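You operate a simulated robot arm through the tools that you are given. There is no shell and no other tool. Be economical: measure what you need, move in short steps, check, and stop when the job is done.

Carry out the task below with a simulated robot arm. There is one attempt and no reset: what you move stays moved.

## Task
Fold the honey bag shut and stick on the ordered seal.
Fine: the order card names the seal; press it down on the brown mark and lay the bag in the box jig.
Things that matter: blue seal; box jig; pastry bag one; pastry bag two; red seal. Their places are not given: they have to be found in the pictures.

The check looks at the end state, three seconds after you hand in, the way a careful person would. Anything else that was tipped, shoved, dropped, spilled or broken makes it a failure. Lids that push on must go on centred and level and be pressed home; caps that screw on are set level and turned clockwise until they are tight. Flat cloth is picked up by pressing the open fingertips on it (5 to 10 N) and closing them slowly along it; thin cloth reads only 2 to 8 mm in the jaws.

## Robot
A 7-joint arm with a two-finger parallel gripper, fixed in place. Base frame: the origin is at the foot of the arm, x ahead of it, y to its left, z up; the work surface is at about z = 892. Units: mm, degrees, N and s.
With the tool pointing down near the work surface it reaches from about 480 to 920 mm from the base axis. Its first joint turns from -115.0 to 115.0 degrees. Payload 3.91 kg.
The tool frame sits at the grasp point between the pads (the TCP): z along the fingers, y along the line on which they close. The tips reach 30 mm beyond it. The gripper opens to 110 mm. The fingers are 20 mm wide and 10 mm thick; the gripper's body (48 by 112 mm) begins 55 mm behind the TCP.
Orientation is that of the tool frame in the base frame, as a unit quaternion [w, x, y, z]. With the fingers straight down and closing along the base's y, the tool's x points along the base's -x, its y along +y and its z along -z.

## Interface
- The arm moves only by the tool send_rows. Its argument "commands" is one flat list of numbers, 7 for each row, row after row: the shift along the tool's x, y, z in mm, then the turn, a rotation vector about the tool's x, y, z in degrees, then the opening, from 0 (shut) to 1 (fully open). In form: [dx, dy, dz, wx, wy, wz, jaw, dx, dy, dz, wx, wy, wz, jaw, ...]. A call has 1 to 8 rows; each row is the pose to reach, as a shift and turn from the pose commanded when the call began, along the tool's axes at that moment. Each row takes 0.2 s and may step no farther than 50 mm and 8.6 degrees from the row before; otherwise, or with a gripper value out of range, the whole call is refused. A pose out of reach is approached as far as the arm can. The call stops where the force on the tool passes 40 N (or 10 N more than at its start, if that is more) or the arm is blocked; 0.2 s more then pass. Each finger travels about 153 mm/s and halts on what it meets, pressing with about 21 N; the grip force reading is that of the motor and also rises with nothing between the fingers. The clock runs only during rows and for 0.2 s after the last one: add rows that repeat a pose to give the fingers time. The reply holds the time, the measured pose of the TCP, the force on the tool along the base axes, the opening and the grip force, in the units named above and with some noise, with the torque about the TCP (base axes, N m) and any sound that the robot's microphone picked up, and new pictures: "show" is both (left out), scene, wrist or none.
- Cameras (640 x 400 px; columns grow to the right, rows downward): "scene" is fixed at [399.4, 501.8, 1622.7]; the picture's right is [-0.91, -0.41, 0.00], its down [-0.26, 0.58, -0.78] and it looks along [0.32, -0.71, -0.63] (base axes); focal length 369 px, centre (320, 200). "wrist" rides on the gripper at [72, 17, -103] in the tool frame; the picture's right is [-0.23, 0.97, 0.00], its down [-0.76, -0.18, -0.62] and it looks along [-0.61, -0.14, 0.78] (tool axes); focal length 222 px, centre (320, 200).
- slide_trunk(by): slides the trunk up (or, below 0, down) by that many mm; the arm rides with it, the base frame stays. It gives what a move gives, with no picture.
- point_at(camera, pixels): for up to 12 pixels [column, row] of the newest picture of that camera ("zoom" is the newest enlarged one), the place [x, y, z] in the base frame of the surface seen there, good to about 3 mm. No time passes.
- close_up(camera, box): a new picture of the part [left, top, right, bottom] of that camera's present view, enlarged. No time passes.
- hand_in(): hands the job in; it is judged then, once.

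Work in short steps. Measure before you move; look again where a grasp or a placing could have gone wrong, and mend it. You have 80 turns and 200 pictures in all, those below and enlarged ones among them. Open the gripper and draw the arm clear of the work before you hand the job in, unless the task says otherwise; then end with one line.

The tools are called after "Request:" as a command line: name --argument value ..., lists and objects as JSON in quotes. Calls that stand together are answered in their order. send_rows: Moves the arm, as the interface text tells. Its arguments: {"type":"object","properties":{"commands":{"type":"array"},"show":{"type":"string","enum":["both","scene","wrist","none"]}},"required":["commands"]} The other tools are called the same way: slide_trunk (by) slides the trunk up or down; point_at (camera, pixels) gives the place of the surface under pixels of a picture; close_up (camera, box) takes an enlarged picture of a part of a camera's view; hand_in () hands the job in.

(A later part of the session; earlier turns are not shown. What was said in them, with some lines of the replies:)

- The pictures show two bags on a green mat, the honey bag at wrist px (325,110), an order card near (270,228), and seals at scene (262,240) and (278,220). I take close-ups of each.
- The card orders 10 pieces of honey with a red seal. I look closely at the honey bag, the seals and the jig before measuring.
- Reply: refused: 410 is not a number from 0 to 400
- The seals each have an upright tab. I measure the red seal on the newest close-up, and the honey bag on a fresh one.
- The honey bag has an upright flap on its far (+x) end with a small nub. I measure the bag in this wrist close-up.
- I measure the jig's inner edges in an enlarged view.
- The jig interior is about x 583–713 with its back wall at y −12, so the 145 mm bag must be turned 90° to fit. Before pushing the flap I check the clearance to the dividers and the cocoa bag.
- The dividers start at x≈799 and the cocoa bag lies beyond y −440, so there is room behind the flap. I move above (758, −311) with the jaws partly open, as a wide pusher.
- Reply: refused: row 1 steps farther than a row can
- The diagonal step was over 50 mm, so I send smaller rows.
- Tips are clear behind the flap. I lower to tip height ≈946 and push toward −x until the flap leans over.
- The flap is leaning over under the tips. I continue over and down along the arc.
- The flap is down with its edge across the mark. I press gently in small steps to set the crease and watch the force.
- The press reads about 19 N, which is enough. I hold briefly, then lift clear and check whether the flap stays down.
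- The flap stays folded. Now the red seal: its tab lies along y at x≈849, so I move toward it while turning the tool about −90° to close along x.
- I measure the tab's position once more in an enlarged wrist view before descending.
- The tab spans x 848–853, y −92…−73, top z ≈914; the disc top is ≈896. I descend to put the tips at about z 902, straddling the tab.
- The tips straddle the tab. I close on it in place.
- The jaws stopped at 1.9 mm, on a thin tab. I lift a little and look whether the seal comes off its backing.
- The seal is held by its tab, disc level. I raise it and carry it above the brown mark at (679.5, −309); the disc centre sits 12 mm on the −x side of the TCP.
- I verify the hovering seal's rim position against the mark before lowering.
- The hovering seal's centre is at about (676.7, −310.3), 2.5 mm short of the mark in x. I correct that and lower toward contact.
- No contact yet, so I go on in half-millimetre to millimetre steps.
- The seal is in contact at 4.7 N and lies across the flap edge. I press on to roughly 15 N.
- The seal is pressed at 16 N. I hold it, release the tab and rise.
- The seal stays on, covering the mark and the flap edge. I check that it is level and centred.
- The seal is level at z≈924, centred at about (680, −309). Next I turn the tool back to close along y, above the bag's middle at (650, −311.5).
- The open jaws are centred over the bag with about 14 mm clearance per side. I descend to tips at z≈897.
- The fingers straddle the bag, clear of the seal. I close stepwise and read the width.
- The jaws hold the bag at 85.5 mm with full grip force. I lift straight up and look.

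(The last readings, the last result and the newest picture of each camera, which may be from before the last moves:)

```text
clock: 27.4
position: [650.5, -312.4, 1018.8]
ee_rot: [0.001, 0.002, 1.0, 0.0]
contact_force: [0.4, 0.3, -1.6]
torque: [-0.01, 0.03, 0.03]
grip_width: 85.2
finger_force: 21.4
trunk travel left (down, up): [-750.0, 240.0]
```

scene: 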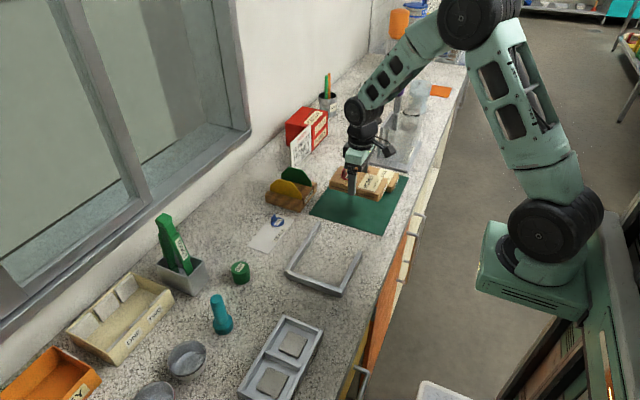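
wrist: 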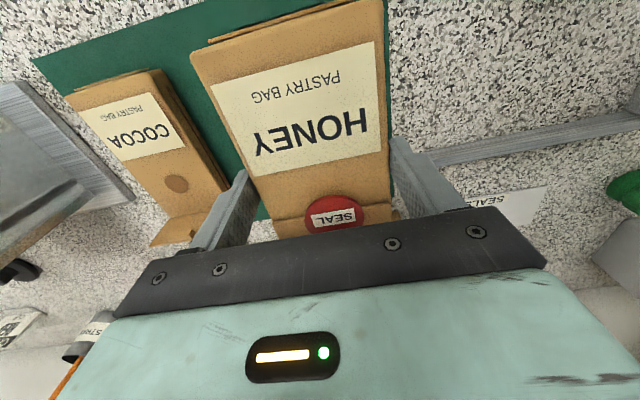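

The bag hangs level with the seal on. I carry it toward the jig at this height and start turning it −90° about the tool axis, so the folded end faces the jig's back wall.

Request:
send_rows --commands '[0, 25, -10, 0, 0, 0, 0.7, 0, 60, -15, 0, 0, 0, 0.7, 1, 98, -15, 0, 0, -6, 0.7, 2, 136, -15, 0, 0, -14, 0.7, 2.5, 174, -15, 0, 0, -22, 0.7, 2.5, 205, -15, 0, 0, -30, 0.7, 2.5, 222, -15, 0, 0, -38, 0.7, 2.5, 222, -15, 0, 0, -46, 0.7]' --show "none"

Request:
send_rows --commands '[0, 0, 0, 0, 0, -8, 0.7, 0, 0, 0, 0, 0, -16, 0.7, 0, 0, 0, 0, 0, -24, 0.7, 0, 0, 0, 0, 0, -32, 0.7, 0, 0, 0, 0, 0, -40, 0.7, 0, 0, 0, 0, 0, -44, 0.7, 0, 0, 0, 0, 0, -44, 0.7]' --show "both"

Request:
close_up --camera "scene" --box '[260, 180, 390, 300]'

```text
clock: 29.2
position: [647.4, -90.7, 1034.2]
ee_rot: [0.0, -0.391, 0.92, 0.0]
contact_force: [0.5, 0.5, -1.2]
torque: [-0.02, 0.0, 0.02]
grip_width: 85.4
finger_force: 20.7
trunk travel left (down, up): [-750.0, 240.0]
```

```text
clock: 30.8
position: [648.8, -89.8, 1034.3]
ee_rot: [0.0, 0.707, -0.707, 0.0]
contact_force: [-0.7, -0.5, -1.2]
torque: [0.0, 0.0, 0.01]
grip_width: 85.4
finger_force: 20.9
trunk travel left (down, up): [-750.0, 240.0]
```

scene: 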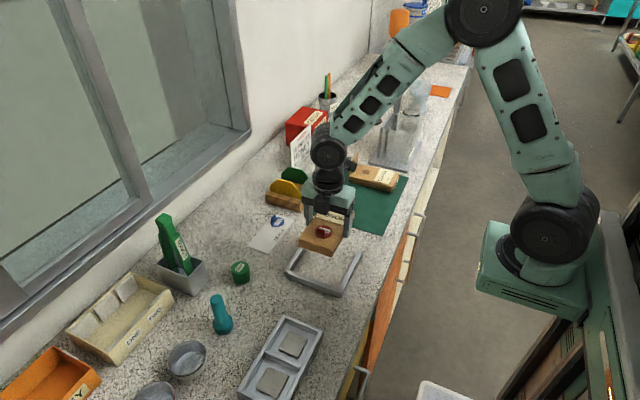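
wrist: 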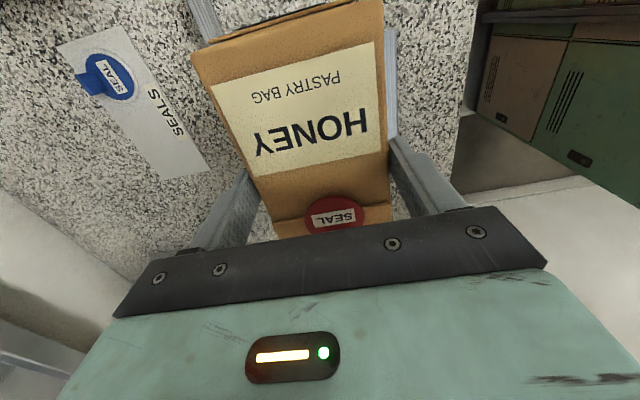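

```text
3.33 times, centred on (325, 240) of scene
```

zoom: 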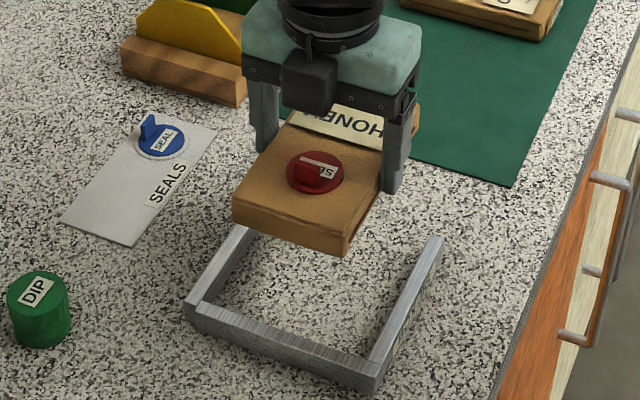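

I check the bag's end against the jig's back wall before lowering.

Request:
point_at --camera "zoom" --pixels '[[240, 203], [342, 236], [290, 218], [285, 322], [285, 332], [370, 360], [235, 235], [430, 240], [206, 300], [395, 160]]'

```text
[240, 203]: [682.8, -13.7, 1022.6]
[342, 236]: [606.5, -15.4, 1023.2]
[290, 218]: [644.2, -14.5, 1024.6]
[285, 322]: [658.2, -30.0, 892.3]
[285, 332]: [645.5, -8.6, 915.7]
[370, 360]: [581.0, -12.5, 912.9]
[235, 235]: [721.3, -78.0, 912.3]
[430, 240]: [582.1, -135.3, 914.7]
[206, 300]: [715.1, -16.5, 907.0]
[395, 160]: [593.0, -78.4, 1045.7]
```

The bag end is at y≈−14.5, too near the wall at about −12.5. I shift 6 mm away and lower to the pick height, slowing at the end.

Request:
send_rows --commands '[6, -1.5, 0, 0, 0, 0, 0.7, 6, -1.5, 35, 0, 0, 0, 0.7, 6, -1.5, 65, 0, 0, 0, 0.7, 6, -1.5, 85, 0, 0, 0, 0.7, 6, -1.5, 96, 0, 0, 0, 0.7, 6, -1.5, 102, 0, 0, 0, 0.7, 6, -1.5, 102, 0, 0, 0, 0.7]' --show "wrist"

Request:
close_up --camera "scene" --box '[260, 190, 390, 310]'

```text
clock: 32.4
position: [649.7, -95.6, 931.9]
ee_rot: [-0.001, -0.707, 0.707, 0.0]
contact_force: [0.1, 0.0, -1.2]
torque: [-0.02, 0.01, 0.0]
grip_width: 85.2
finger_force: 20.8
trunk travel left (down, up): [-750.0, 240.0]
```

wrist: 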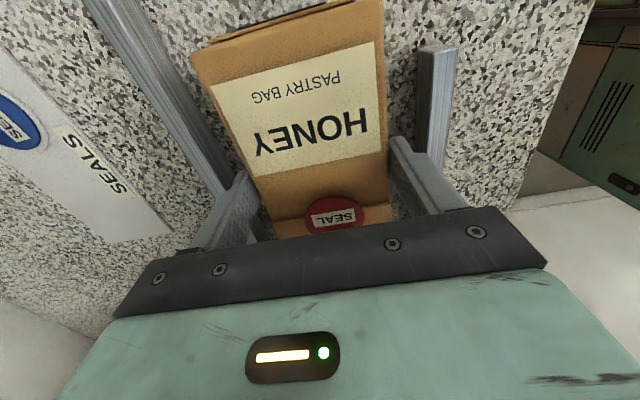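

```text
3.33 times, centred on (325, 250) of scene
```

zoom: 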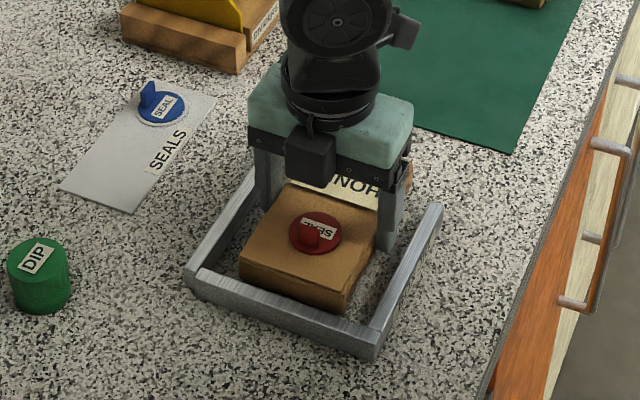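

The bag is inside the jig with clearance all round. I lower the last millimetres until contact.

Request:
send_rows --commands '[0, 0, 2, 0, 0, 0, 0.7, 0, 0, 3, 0, 0, 0, 0.7, 0, 0, 4, 0, 0, 0, 0.7, 0, 0, 5, 0, 0, 0, 0.7]' --show "none"

```text
clock: 33.4
position: [649.4, -95.1, 927.2]
ee_rot: [-0.001, -0.707, 0.707, 0.0]
contact_force: [0.8, -0.6, -1.7]
torque: [-0.03, 0.02, -0.02]
grip_width: 85.4
finger_force: 21.3
trunk travel left (down, up): [-750.0, 240.0]
```

No contact yet at 927.2, so I continue in half-millimetre steps.

Request:
send_rows --commands '[0, 0, 0.7, 0, 0, 0, 0.7, 0, 0, 1.4, 0, 0, 0, 0.7, 0, 0, 1.8, 0, 0, 0, 0.7]' --show "none"

```text
clock: 34.2
position: [649.7, -94.8, 926.6]
ee_rot: [0.001, -0.707, 0.707, 0.001]
contact_force: [-5.2, -2.7, 16.4]
torque: [-0.08, 0.22, -0.01]
grip_width: 85.7
finger_force: 20.9
trunk travel left (down, up): [-750.0, 240.0]
```

The bag has touched down (16 N). I ease up half a millimetre, open to about 96 mm so the fingers stay inside the bars, and rise.

Request:
send_rows --commands '[0, 0, -0.8, 0, 0, 0, 0.7, 0, 0, -0.8, 0, 0, 0, 0.83, 0, 0, -0.8, 0, 0, 0, 0.87, 0, 0, -0.8, 0, 0, 0, 0.87, 0, 0, -15, 0, 0, 0, 0.87, 0, 0, -50, 0, 0, 0, 0.87, 0, 0, -98, 0, 0, 0, 0.87, 0, 0, -145, 0, 0, 0, 0.87]' --show "both"

Request:
close_up --camera "scene" --box '[260, 190, 390, 310]'

```text
clock: 36.0
position: [651.1, -96.0, 1069.7]
ee_rot: [0.0, 0.707, -0.707, 0.0]
contact_force: [0.1, 0.0, 0.0]
torque: [0.03, 0.01, -0.01]
grip_width: 95.7
finger_force: 0.2
trunk travel left (down, up): [-750.0, 240.0]
```

scene: 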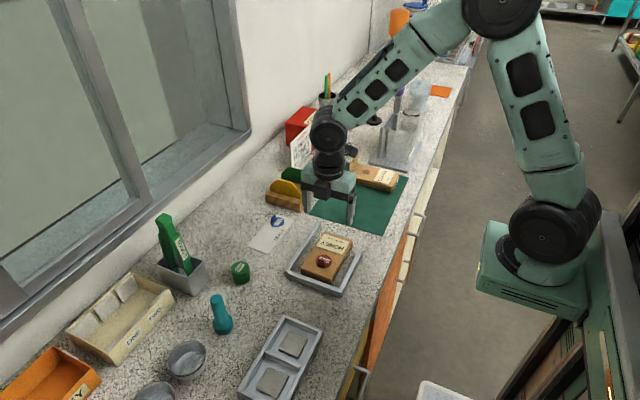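
wrist: 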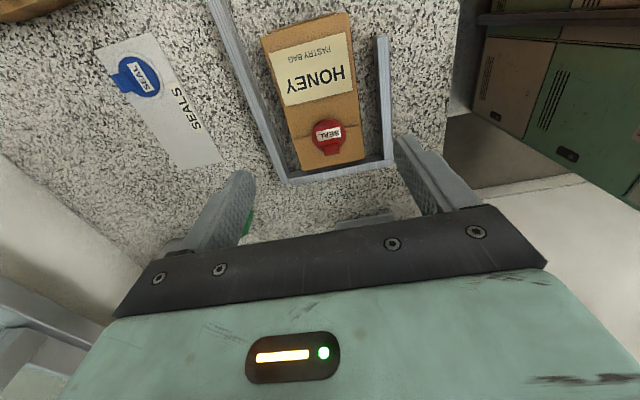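

```text
3.33 times, centred on (325, 250) of scene
```

zoom: 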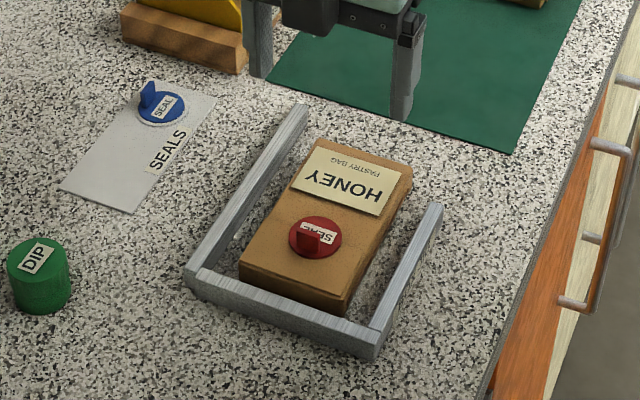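

The bag lies flat in the jig, folded, with the red seal on. I raise the arm clear and away.

Request:
send_rows --commands '[0, 0, -45, 0, 0, 0, 0.87, 30, 0, -80, 0, 0, 0, 0.9, 70, 0, -110, 0, 0, 0, 1, 110, 0, -130, 0, 0, 0, 1, 110, 0, -130, 0, 0, 0, 1]' --show "scene"

Request:
close_up --camera "scene" --box '[230, 130, 430, 300]'

```text
clock: 37.2
position: [650.0, -206.4, 1200.9]
ee_rot: [0.0, 0.707, -0.707, -0.001]
contact_force: [0.1, 0.5, -0.4]
torque: [-0.01, -0.02, -0.01]
grip_width: 110.0
finger_force: 0.0
trunk travel left (down, up): [-750.0, 240.0]
```

scene: 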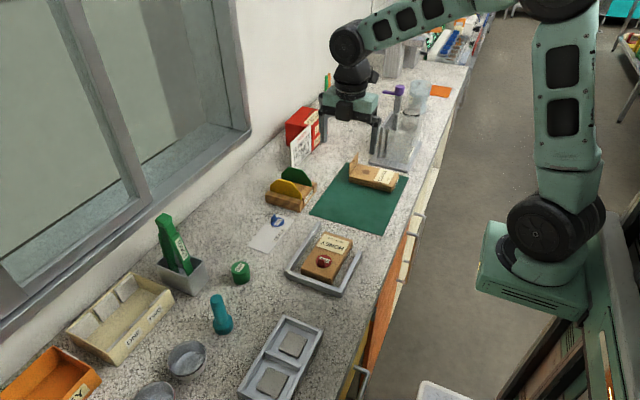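

```text
2.35 times, centred on (330, 215) of scene
```

zoom: 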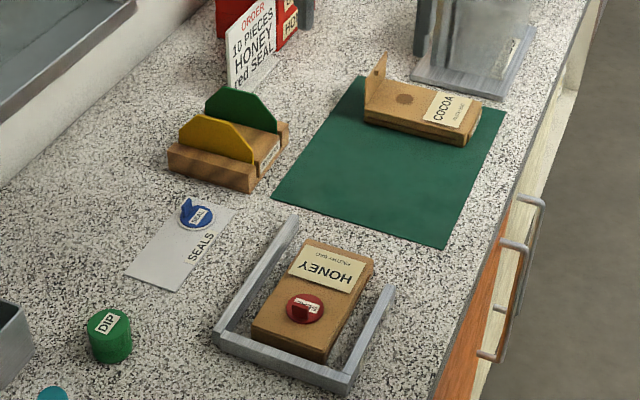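

Everything is in place, nothing else looks disturbed, and the arm is clear with the gripper open, so I hand in.

Request:
hand_in

```text
The job is handed in.
```

The honey bag is folded shut, sealed with the red seal on the brown mark and lying flat in the box jig; the job is handed in, with no result reported back yet.
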